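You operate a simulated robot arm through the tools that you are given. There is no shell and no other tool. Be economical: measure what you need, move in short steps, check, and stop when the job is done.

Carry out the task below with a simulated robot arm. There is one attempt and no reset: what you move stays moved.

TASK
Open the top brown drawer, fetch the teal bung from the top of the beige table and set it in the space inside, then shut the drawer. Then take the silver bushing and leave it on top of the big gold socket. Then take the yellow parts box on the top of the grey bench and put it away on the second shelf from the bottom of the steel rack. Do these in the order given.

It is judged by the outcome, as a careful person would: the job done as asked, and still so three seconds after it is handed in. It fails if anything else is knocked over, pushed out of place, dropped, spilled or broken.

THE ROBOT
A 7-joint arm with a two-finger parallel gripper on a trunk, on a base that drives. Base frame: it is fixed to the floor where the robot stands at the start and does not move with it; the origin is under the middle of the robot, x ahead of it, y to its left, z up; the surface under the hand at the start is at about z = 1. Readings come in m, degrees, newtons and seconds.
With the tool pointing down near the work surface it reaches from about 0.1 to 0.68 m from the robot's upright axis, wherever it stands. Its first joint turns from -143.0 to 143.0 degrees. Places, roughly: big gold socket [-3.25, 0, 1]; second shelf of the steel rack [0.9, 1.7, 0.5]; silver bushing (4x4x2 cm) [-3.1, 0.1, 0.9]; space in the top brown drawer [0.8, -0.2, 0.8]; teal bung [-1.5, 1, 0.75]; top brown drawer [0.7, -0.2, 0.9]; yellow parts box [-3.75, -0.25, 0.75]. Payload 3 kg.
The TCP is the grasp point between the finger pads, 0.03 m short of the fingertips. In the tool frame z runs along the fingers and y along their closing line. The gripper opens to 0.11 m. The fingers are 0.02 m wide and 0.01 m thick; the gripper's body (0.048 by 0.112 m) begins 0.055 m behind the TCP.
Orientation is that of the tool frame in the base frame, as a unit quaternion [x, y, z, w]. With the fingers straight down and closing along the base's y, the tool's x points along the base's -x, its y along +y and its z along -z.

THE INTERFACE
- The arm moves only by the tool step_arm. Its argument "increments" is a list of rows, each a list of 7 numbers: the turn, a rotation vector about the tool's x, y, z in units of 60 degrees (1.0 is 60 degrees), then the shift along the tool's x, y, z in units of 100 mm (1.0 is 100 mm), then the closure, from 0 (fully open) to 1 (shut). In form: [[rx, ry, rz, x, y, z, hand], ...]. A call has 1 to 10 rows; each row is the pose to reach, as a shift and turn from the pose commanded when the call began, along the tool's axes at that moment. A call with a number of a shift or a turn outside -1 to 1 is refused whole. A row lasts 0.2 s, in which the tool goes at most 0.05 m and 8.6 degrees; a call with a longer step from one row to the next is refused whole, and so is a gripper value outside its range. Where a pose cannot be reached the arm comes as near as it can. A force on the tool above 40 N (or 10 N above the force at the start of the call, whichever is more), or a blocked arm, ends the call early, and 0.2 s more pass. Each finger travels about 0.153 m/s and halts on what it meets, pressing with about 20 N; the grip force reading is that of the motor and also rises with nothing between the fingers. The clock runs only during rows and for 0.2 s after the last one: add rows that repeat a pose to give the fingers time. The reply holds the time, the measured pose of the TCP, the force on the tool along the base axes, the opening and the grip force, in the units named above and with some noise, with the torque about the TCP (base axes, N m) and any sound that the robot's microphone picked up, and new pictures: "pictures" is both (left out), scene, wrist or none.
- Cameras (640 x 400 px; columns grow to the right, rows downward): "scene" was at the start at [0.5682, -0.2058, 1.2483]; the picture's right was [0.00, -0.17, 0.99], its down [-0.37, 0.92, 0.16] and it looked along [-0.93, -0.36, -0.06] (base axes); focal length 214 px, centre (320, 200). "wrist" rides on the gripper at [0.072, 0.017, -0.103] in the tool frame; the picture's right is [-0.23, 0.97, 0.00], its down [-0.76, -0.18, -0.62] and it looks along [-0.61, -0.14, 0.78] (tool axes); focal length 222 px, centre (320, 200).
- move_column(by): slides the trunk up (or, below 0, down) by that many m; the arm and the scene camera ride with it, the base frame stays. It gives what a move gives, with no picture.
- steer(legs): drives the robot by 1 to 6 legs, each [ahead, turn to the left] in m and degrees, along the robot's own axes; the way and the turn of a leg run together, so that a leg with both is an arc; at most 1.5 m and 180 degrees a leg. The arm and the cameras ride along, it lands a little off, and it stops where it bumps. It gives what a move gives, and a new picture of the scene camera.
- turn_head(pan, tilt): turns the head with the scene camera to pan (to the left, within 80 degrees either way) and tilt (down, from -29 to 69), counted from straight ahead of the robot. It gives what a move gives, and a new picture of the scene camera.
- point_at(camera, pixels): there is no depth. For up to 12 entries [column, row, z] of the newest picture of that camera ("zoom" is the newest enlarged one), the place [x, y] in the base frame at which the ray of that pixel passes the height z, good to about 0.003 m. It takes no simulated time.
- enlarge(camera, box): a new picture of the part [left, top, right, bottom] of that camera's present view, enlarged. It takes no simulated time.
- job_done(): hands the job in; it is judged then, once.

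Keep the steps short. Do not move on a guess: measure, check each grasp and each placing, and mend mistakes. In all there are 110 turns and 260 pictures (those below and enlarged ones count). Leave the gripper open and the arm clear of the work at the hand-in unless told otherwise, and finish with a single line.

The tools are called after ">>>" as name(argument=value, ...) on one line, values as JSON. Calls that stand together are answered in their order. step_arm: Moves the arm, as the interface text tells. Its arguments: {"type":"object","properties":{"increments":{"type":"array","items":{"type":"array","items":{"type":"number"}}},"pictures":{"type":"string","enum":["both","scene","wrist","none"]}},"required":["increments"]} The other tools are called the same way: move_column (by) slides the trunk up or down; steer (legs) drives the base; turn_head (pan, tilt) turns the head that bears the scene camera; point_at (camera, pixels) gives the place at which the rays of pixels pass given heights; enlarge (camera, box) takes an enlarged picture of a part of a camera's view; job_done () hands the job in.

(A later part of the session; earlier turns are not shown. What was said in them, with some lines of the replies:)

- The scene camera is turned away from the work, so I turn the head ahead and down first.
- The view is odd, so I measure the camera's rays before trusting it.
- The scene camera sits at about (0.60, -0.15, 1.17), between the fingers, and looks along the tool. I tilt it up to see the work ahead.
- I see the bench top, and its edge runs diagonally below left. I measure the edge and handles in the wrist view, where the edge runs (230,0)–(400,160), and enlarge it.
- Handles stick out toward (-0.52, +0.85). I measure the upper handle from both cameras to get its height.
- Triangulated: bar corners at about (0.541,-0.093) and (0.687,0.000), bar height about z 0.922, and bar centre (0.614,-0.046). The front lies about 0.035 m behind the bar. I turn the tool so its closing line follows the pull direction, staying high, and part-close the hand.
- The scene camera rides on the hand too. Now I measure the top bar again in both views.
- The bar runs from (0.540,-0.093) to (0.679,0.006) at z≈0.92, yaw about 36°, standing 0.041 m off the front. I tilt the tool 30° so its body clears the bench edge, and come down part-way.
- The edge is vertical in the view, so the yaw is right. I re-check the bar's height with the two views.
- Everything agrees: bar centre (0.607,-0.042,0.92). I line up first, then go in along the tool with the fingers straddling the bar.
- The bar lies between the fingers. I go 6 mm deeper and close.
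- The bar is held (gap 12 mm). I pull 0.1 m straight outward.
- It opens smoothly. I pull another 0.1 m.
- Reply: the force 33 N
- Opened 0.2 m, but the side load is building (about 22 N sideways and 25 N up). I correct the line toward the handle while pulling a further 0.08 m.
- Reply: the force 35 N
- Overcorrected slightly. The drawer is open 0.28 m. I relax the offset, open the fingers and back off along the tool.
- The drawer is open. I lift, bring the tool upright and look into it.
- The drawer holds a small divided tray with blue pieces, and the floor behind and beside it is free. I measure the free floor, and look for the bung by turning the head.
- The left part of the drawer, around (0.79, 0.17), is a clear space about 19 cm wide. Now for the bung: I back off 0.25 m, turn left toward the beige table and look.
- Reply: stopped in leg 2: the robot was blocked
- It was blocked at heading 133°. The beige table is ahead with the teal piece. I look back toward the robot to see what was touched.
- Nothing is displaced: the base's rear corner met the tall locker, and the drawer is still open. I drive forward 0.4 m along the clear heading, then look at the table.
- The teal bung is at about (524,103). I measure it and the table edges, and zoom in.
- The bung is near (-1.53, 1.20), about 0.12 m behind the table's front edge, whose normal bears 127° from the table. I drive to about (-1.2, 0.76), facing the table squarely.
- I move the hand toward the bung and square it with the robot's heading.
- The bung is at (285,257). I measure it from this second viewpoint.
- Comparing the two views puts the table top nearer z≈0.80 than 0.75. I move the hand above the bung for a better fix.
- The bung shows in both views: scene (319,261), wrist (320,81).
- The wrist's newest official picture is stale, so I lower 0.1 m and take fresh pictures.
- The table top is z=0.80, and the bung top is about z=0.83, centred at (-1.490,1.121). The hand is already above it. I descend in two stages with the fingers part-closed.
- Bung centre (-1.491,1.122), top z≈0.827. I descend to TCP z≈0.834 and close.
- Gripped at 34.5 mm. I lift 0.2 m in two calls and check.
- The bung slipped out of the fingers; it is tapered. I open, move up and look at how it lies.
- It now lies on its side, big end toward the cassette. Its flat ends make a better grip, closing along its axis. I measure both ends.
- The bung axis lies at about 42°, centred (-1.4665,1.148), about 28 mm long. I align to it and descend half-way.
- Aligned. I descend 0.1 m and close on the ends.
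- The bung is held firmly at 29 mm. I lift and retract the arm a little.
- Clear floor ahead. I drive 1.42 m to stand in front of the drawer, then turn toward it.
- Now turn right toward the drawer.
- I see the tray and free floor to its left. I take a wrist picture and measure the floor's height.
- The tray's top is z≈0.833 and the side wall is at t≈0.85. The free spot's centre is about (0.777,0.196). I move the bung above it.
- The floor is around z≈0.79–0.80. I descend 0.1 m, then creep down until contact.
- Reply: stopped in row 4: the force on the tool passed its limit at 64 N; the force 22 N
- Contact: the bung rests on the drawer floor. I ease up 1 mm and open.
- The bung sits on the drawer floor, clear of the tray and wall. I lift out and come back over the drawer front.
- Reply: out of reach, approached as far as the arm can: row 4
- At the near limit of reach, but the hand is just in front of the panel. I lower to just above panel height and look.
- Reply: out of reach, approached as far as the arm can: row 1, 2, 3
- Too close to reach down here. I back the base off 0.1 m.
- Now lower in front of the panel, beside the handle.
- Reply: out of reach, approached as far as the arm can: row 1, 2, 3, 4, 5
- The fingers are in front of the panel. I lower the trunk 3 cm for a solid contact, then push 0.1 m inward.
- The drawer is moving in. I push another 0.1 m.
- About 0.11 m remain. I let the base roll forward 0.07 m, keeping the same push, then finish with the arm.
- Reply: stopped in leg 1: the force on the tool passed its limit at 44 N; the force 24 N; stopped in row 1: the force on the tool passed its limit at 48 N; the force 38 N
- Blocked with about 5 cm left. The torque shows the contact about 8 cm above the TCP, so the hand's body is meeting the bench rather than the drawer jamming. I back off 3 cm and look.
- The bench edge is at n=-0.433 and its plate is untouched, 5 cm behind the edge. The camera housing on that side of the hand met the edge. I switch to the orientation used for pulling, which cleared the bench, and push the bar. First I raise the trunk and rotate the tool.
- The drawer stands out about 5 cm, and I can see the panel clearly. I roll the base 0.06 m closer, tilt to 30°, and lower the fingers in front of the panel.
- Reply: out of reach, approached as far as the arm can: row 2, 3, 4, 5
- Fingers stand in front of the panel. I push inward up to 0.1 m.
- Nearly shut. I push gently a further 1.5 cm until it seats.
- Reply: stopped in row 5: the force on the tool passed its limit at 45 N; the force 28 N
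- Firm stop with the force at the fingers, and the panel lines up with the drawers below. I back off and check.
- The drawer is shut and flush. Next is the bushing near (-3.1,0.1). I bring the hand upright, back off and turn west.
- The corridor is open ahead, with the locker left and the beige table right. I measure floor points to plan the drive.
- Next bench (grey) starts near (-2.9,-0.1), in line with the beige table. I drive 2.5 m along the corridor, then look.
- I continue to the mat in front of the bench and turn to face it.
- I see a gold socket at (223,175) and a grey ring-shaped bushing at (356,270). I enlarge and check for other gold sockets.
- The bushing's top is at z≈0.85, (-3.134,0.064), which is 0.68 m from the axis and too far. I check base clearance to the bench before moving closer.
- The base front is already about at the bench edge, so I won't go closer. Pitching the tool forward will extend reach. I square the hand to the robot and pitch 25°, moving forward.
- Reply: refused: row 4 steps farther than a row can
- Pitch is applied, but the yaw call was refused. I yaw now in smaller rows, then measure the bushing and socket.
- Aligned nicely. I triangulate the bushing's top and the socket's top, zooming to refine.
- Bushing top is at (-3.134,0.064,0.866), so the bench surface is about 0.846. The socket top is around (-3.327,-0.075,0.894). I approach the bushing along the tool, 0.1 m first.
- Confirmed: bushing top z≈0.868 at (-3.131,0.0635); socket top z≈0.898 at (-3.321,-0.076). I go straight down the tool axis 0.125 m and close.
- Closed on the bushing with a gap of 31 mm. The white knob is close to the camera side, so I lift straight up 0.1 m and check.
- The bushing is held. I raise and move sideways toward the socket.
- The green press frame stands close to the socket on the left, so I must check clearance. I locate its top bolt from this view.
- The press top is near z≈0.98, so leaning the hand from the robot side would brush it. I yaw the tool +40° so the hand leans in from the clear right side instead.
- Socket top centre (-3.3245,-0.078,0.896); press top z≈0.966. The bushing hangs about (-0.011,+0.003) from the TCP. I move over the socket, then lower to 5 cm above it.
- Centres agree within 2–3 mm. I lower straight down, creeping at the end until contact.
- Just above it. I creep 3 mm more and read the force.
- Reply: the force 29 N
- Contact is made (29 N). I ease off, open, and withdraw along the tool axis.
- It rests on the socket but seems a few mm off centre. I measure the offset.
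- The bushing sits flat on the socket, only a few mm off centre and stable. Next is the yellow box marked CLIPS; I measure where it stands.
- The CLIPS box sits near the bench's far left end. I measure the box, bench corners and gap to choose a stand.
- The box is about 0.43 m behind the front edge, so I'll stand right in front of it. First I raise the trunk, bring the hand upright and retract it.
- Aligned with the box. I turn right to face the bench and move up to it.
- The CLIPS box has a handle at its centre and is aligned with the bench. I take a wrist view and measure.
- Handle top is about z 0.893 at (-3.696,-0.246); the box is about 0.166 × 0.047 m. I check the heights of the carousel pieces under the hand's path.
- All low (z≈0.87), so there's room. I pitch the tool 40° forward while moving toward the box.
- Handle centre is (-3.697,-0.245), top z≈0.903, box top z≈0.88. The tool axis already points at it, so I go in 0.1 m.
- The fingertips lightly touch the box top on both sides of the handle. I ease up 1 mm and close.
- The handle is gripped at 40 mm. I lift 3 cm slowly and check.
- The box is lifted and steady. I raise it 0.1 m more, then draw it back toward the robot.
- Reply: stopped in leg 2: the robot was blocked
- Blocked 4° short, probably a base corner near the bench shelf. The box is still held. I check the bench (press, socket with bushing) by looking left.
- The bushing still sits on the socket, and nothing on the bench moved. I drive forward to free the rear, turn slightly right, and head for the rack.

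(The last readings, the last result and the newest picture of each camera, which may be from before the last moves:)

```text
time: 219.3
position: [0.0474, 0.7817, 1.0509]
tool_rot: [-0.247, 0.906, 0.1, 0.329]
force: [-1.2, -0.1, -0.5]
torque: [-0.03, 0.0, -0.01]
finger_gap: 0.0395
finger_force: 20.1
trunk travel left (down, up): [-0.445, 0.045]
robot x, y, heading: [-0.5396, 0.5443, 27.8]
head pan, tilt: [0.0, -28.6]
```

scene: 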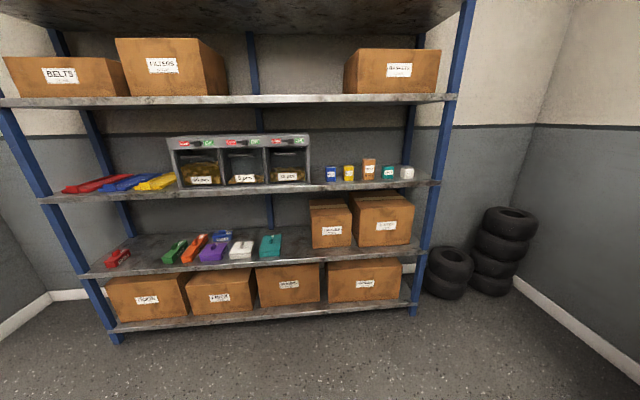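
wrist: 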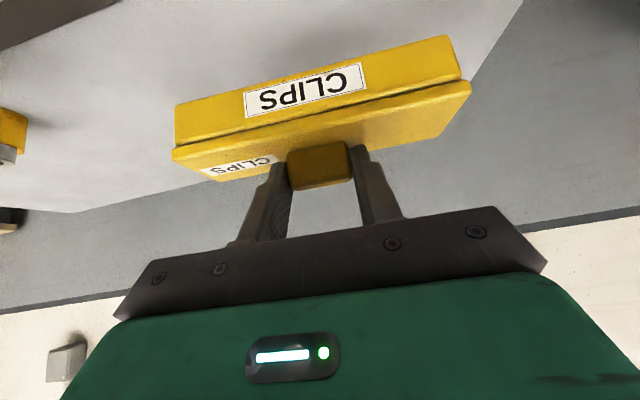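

A clear view of the rack: the second shelf from the bottom holds coloured boxes, with gaps. I zoom in and measure.

>>> enlarge(camera="scene", box=[80, 190, 320, 300])

>>> point_at(camera="scene", pixels=[[85, 276, 0.5], [425, 252, 0.5], [118, 262, 0.5], [130, 258, 0.5], [165, 262, 0.5], [265, 254, 0.5], [310, 250, 0.5], [110, 333, 0.1], [415, 306, 0.1], [45, 200, 0.85], [440, 182, 0.85]])

```text
2.67 times, centred on (200, 245) of scene
```

zoom: 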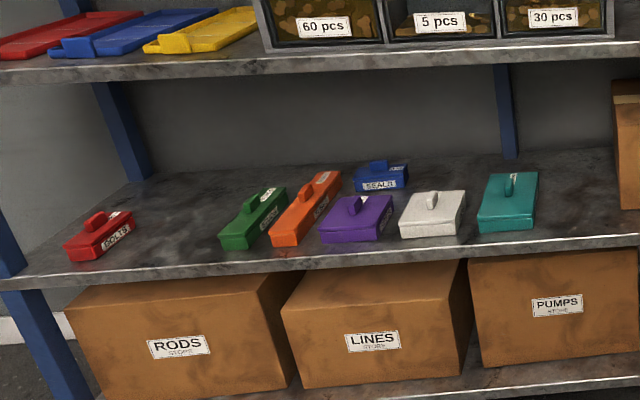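

```text
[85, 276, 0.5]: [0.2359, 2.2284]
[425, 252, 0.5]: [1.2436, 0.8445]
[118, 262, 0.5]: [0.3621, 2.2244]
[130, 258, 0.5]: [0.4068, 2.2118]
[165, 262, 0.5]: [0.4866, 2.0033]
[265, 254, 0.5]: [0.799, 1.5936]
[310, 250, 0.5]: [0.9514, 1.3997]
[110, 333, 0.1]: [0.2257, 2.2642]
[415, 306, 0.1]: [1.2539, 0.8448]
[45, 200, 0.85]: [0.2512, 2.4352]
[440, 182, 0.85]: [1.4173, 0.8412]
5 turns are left
```

Few turns remain, so I batch. The gap between the red and green boxes on the second shelf, about 0.21 m at (0.44,2.10), fits the box. I drive to a stand-off in front of it, lower the trunk so the box is at shelf height, and take a picture with a measuring grid.

>>> turn_head(pan=0, tilt=-20)

>>> steer(legs=[[0, 56.9], [1.096, 0], [0, -53]])

>>> move_column(by=-0.41)

>>> step_arm(increments=[[0, 0, 0, 0, 0, 0, 1]], pictures="both")

>>> point_at(camera="scene", pixels=[[100, 150, 0.5], [320, 150, 0.5], [540, 150, 0.5], [100, 200, 0.5], [320, 200, 0.5], [540, 200, 0.5], [100, 260, 0.5], [320, 260, 0.5], [540, 260, 0.5], [320, 200, 0.46], [100, 200, 0.46], [540, 200, 0.46]])

```text
time: 220.0
position: [0.0477, 0.78, 1.0504]
tool_rot: [-0.247, 0.906, 0.1, 0.329]
force: [-0.4, 0.4, -1.8]
torque: [0.02, 0.01, -0.02]
finger_gap: 0.0395
finger_force: 20.0
trunk travel left (down, up): [-0.445, 0.045]
robot x, y, heading: [-0.5349, 0.542, 27.4]
head pan, tilt: [0.0, -20.0]
```

scene: 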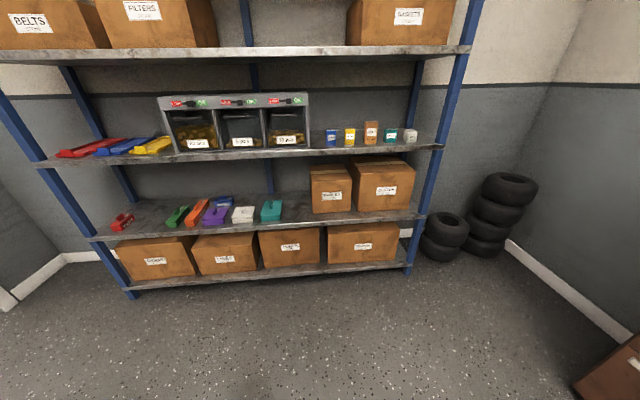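

```text
time: 230.7
position: [0.1232, 1.914, 1.0499]
tool_rot: [-0.281, 0.896, 0.113, 0.324]
force: [-0.3, 0.2, -1.9]
torque: [-0.06, 0.02, -0.03]
finger_gap: 0.0398
finger_force: 20.3
trunk travel left (down, up): [-0.445, 0.045]
robot x, y, heading: [-0.4625, 1.6689, 32.5]
head pan, tilt: [0.0, -20.0]
```

scene: 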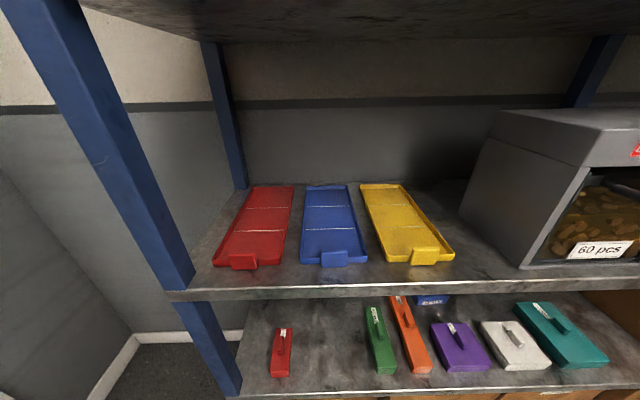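

```text
refused: -0.41 is not a number from -0.4 to 0.4
```

```text
time: 231.1
position: [0.1255, 1.9084, 1.0521]
tool_rot: [-0.278, 0.897, 0.114, 0.325]
force: [1.5, -3.7, -2.4]
torque: [0.15, 0.12, 0.1]
finger_gap: 0.0397
finger_force: 19.8
trunk travel left (down, up): [-0.445, 0.045]
robot x, y, heading: [-0.4637, 1.6723, 32.4]
head pan, tilt: [0.0, -20.0]
```

scene: 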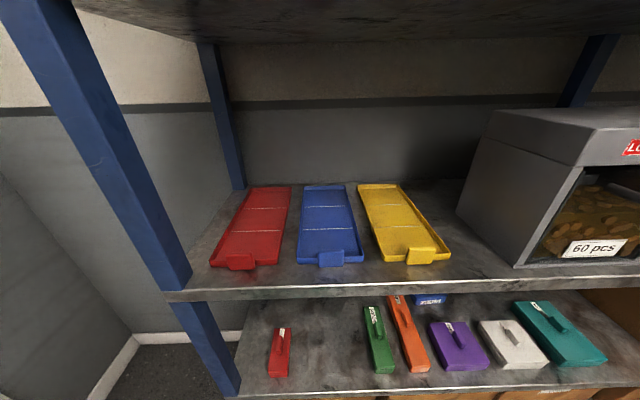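
wrist: 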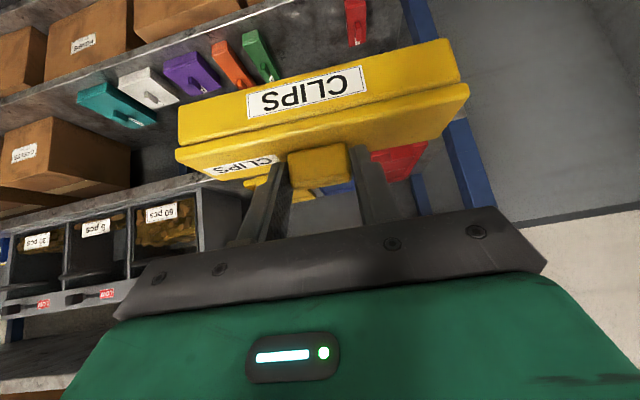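

```text
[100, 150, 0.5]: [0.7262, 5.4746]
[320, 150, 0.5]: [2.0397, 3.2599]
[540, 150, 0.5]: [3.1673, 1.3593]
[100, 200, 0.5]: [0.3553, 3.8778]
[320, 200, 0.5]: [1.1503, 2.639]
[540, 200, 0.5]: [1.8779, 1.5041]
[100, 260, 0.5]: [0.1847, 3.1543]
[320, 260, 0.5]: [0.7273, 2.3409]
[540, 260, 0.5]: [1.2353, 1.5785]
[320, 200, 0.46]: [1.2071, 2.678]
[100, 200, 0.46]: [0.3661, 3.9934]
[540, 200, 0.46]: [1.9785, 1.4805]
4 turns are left
```

The view shows the gap clearly (red ends near column 292, green starts near 368). I compute its centre, the shelf at z≈0.49, and the box's lateral error of about 1 cm. I lower the trunk 0.4 m, roll in 0.345 m with the box above the parts, and look down at the spot.

>>> move_column(by=-0.4)

>>> turn_head(pan=0, tilt=15)

>>> steer(legs=[[0.335, 0]])

>>> step_arm(increments=[[0, 0, 0, 0, 0, 0, 1], [0, 0, 0, 0, 0, 0, 1]], pictures="both")

>>> point_at(camera="scene", pixels=[[100, 50, 0.49], [320, 50, 0.49], [540, 50, 0.49], [100, 120, 0.49], [320, 120, 0.49], [540, 120, 0.49], [100, 200, 0.49], [320, 200, 0.49], [540, 200, 0.49], [50, 200, 0.49], [590, 200, 0.49], [320, 260, 0.49]])

```text
time: 234.9
position: [0.1231, 1.913, 0.6512]
tool_rot: [-0.28, 0.896, 0.112, 0.326]
force: [0.5, 0.1, -1.7]
torque: [-0.03, -0.01, 0.03]
finger_gap: 0.0395
finger_force: 20.0
trunk travel left (down, up): [-0.045, 0.445]
robot x, y, heading: [-0.4647, 1.6724, 32.5]
head pan, tilt: [0.0, -20.0]
```

```text
time: 235.9
position: [0.1232, 1.9116, 0.651]
tool_rot: [-0.279, 0.896, 0.112, 0.325]
force: [0.3, -0.6, -2.6]
torque: [-0.02, 0.01, 0.0]
finger_gap: 0.0393
finger_force: 20.4
trunk travel left (down, up): [-0.045, 0.445]
robot x, y, heading: [-0.4638, 1.6693, 32.4]
head pan, tilt: [0.0, 15.0]
```

scene: 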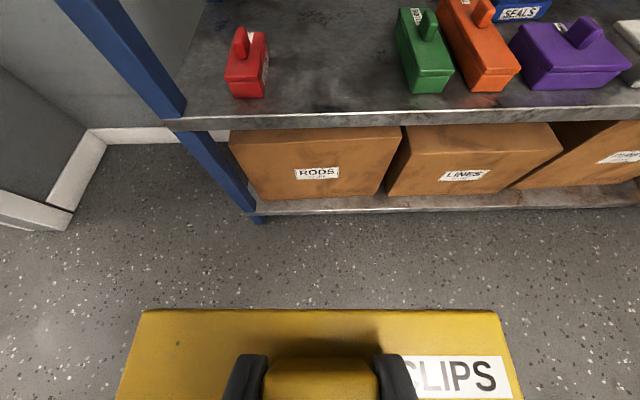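

```text
time: 238.1
position: [0.4077, 2.0901, 0.6523]
tool_rot: [-0.279, 0.896, 0.111, 0.326]
force: [1.7, 0.3, -2.2]
torque: [-0.05, 0.04, -0.01]
finger_gap: 0.0397
finger_force: 20.1
trunk travel left (down, up): [-0.045, 0.445]
robot x, y, heading: [-0.1792, 1.8526, 32.1]
head pan, tilt: [0.0, 15.0]
```

scene: 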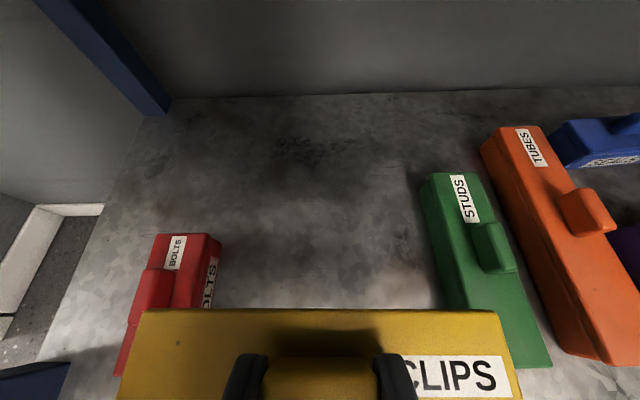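

```text
time: 238.7
position: [0.4074, 2.0898, 0.6519]
tool_rot: [-0.279, 0.897, 0.111, 0.325]
force: [0.5, 1.1, -1.5]
torque: [-0.01, 0.02, 0.0]
finger_gap: 0.0395
finger_force: 20.3
trunk travel left (down, up): [-0.045, 0.445]
robot x, y, heading: [-0.1797, 1.8513, 32.2]
head pan, tilt: [0.0, 15.0]
```

scene: 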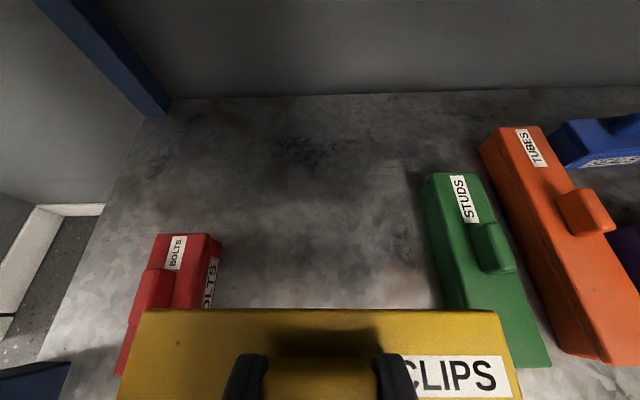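
wrist: 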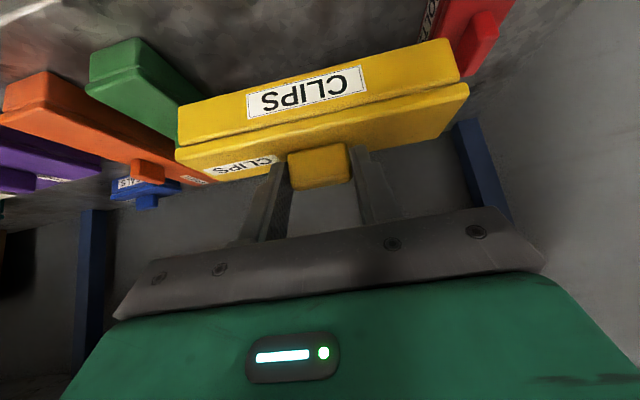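

```text
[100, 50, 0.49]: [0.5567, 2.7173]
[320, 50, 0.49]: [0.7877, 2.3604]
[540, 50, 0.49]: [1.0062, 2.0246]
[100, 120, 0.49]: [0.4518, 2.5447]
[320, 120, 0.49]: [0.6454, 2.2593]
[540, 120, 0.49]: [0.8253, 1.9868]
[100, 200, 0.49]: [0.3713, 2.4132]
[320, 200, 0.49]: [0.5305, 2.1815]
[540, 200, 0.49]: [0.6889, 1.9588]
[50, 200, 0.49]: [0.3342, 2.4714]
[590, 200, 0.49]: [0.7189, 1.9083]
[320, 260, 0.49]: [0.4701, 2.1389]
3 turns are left
```

The spot is clear: red lies on the left, green on the right, with about 2.5 cm of margin each side, and the box is centred. I move 3 cm deeper, then lower gently until the box rests on the shelf.

>>> step_arm(increments=[[0, 0, 0, -0.12, 0, 0.1, 1], [0, 0, 0, -0.229, 0, 0.194, 1], [0, 0, 0, -0.05, 0, 0.4, 1], [0, 0, 0, 0.159, 0, 0.652, 1], [0, 0, 0, 0.159, 0, 0.652, 1]], pictures="none")

>>> step_arm(increments=[[0, 0, 0, 0.016, 0, 0.019, 1], [0, 0, 0, 0.032, 0, 0.038, 1], [0, 0, 0, 0.048, 0, 0.057, 1], [0, 0, 0, 0.065, 0, 0.076, 1], [0, 0, 0, 0.081, 0, 0.095, 1], [0, 0, 0, 0.097, 0, 0.115, 1], [0, 0, 0, 0.113, 0, 0.134, 1], [0, 0, 0, 0.129, 0, 0.153, 1], [0, 0, 0, 0.145, 0, 0.172, 1], [0, 0, 0, 0.161, 0, 0.191, 1]], pictures="none")

>>> step_arm(increments=[[0, 0, 0, 0.013, 0, 0.015, 1], [0, 0, 0, 0.026, 0, 0.03, 1], [0, 0, 0, 0.039, 0, 0.046, 1], [0, 0, 0, 0.052, 0, 0.061, 1], [0, 0, 0, 0.065, 0, 0.076, 1], [0, 0, 0, 0.078, 0, 0.092, 1], [0, 0, 0, 0.09, 0, 0.107, 1], [0, 0, 0, 0.103, 0, 0.122, 1], [0, 0, 0, 0.116, 0, 0.138, 1], [0, 0, 0, 0.129, 0, 0.153, 1]], pictures="both")

```text
time: 239.9
position: [0.4308, 2.107, 0.5932]
tool_rot: [-0.279, 0.897, 0.112, 0.326]
force: [0.1, 0.3, -2.4]
torque: [0.0, 0.0, -0.05]
finger_gap: 0.0397
finger_force: 20.6
trunk travel left (down, up): [-0.045, 0.445]
robot x, y, heading: [-0.1806, 1.8553, 32.3]
head pan, tilt: [0.0, 15.0]
```

```text
time: 242.1
position: [0.4313, 2.1101, 0.5691]
tool_rot: [-0.279, 0.896, 0.111, 0.328]
force: [-5.6, 4.7, 20.4]
torque: [-0.26, -0.4, 0.05]
finger_gap: 0.0399
finger_force: 20.3
trunk travel left (down, up): [-0.045, 0.445]
robot x, y, heading: [-0.181, 1.8506, 32.0]
head pan, tilt: [0.0, 15.0]
```

```text
time: 242.6
position: [0.433, 2.1088, 0.5693]
tool_rot: [-0.28, 0.895, 0.112, 0.329]
force: [-0.8, -0.5, 15.3]
torque: [-0.73, -0.32, -0.05]
finger_gap: 0.0399
finger_force: 20.4
trunk travel left (down, up): [-0.045, 0.445]
robot x, y, heading: [-0.1817, 1.8473, 32.1]
head pan, tilt: [0.0, 15.0]
stopped in row 2: the force on the tool passed its limit at 43 N (the readings are from after the stop); the commanded pose is now the measured one
2 turns are left
```

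scene: 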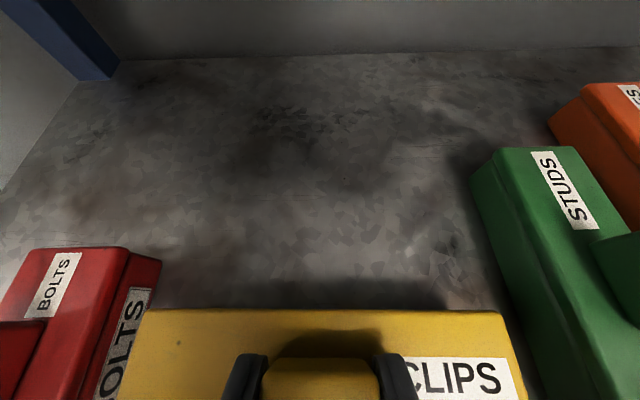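
wrist: 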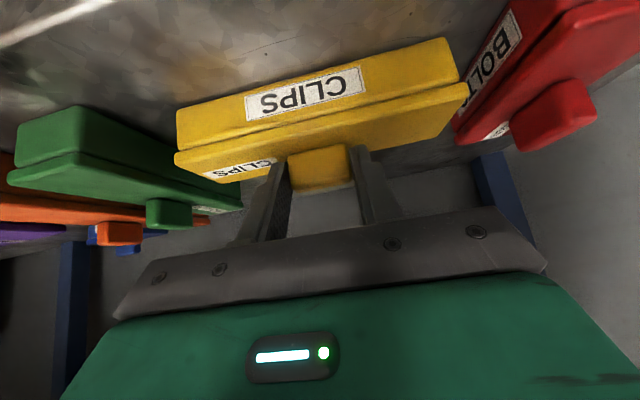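

The box rests on the shelf at TCP z 0.569, level, between red and green without touching. I ease off, open, withdraw along the tool, and back the base away for a check view.

>>> step_arm(increments=[[0, 0, 0, -0.008, 0, -0.01, 1], [0, 0, 0, -0.008, 0, -0.01, 0.85], [0, 0, 0, -0.008, 0, -0.01, 0.65], [0, 0, 0, -0.008, 0, -0.01, 0.4], [0, 0, 0, -0.008, 0, -0.01, 0.3], [0, 0, 0, -0.008, 0, -0.01, 0.3], [0, 0, 0, -0.008, 0, -0.2, 0.3], [0, 0, 0, -0.008, 0, -0.45, 0.3], [0, 0, 0, -0.008, 0, -0.7, 0.3], [0, 0, 0, -0.008, 0, -0.95, 0.3]], pictures="scene")

>>> steer(legs=[[-0.35, 0]])

>>> step_arm(increments=[[0, 0, 0, 0, 0, 0, 0.1], [0, 0, 0, 0, 0, 0, 0], [0, 0, 0, 0, 0, 0, 0]], pictures="scene")

>>> turn_head(pan=0, tilt=-15)

```text
time: 244.8
position: [0.382, 2.073, 0.6399]
tool_rot: [-0.279, 0.896, 0.112, 0.327]
force: [0.4, -0.1, -0.7]
torque: [-0.01, 0.02, 0.01]
finger_gap: 0.0769
finger_force: 0.1
trunk travel left (down, up): [-0.045, 0.445]
robot x, y, heading: [-0.1793, 1.8509, 32.3]
head pan, tilt: [0.0, 15.0]
```

scene: 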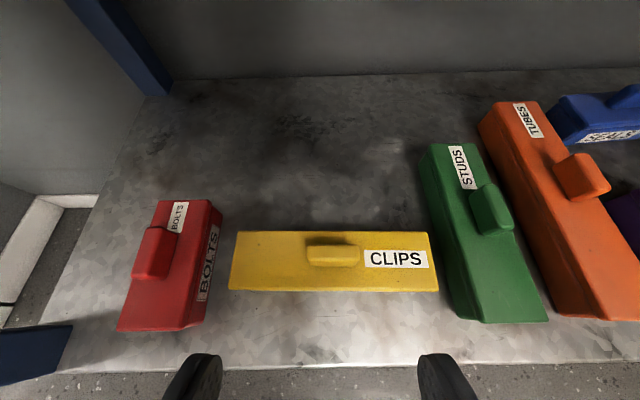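

```text
time: 247.1
position: [0.0846, 1.8863, 0.6408]
tool_rot: [-0.28, 0.895, 0.112, 0.328]
force: [-0.8, -0.2, 0.5]
torque: [0.0, -0.03, -0.02]
finger_gap: 0.0767
finger_force: 0.0
trunk travel left (down, up): [-0.045, 0.445]
robot x, y, heading: [-0.4758, 1.6628, 32.4]
head pan, tilt: [0.0, 15.0]
```

scene: 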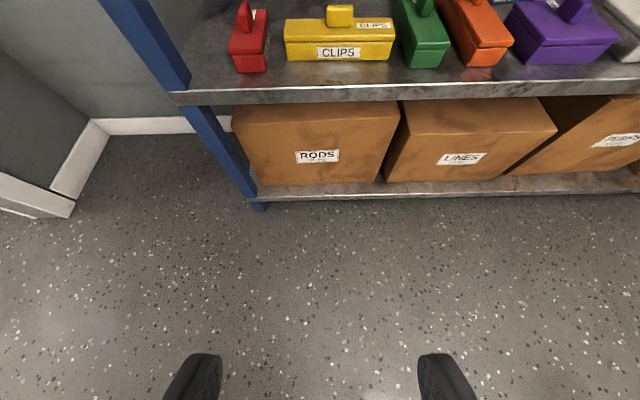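

```text
time: 247.9
position: [0.0834, 1.8866, 0.6404]
tool_rot: [-0.281, 0.895, 0.112, 0.327]
force: [-0.6, -0.5, -0.1]
torque: [-0.03, -0.02, -0.03]
finger_gap: 0.1099
finger_force: 0.0
trunk travel left (down, up): [-0.045, 0.445]
robot x, y, heading: [-0.4775, 1.6613, 32.6]
head pan, tilt: [0.0, 15.0]
```

scene: 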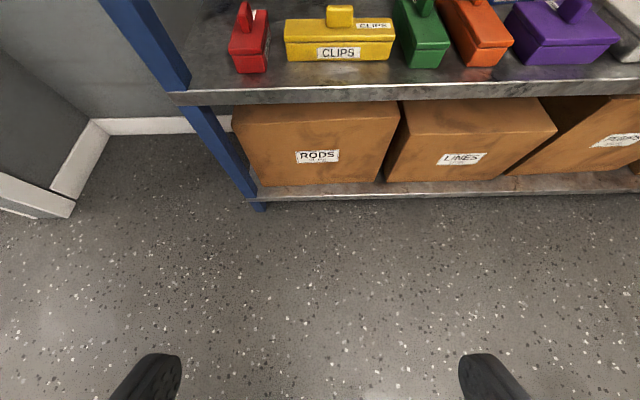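

```text
time: 248.8
position: [0.0821, 1.8867, 0.6425]
tool_rot: [-0.28, 0.895, 0.113, 0.327]
force: [-0.7, -0.1, 0.3]
torque: [-0.01, -0.02, -0.02]
finger_gap: 0.11
finger_force: 0.1
trunk travel left (down, up): [-0.045, 0.445]
robot x, y, heading: [-0.4796, 1.6591, 32.3]
head pan, tilt: [0.0, -15.0]
1 turns are left
```

scene: 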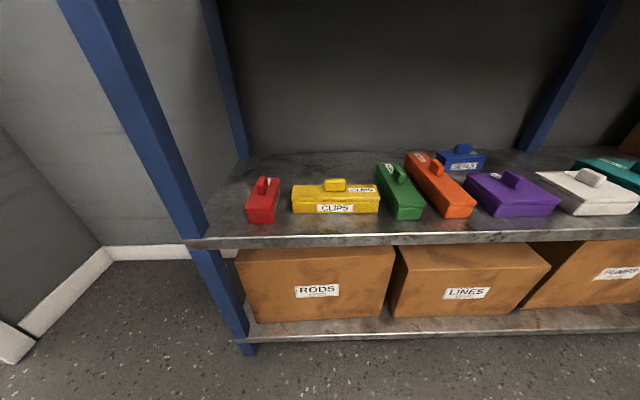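

The yellow box sits level on the second shelf, neighbours undisturbed, with the gripper open and clear, so I hand the job in.

>>> job_done()

```text
The job is handed in.
```

The job is handed in with all three parts done in order: the teal bung is lying on its side in the shut top brown drawer, the silver bushing is on the big gold socket a few millimetres off centre, and the yellow parts box is on the second shelf of the steel rack.
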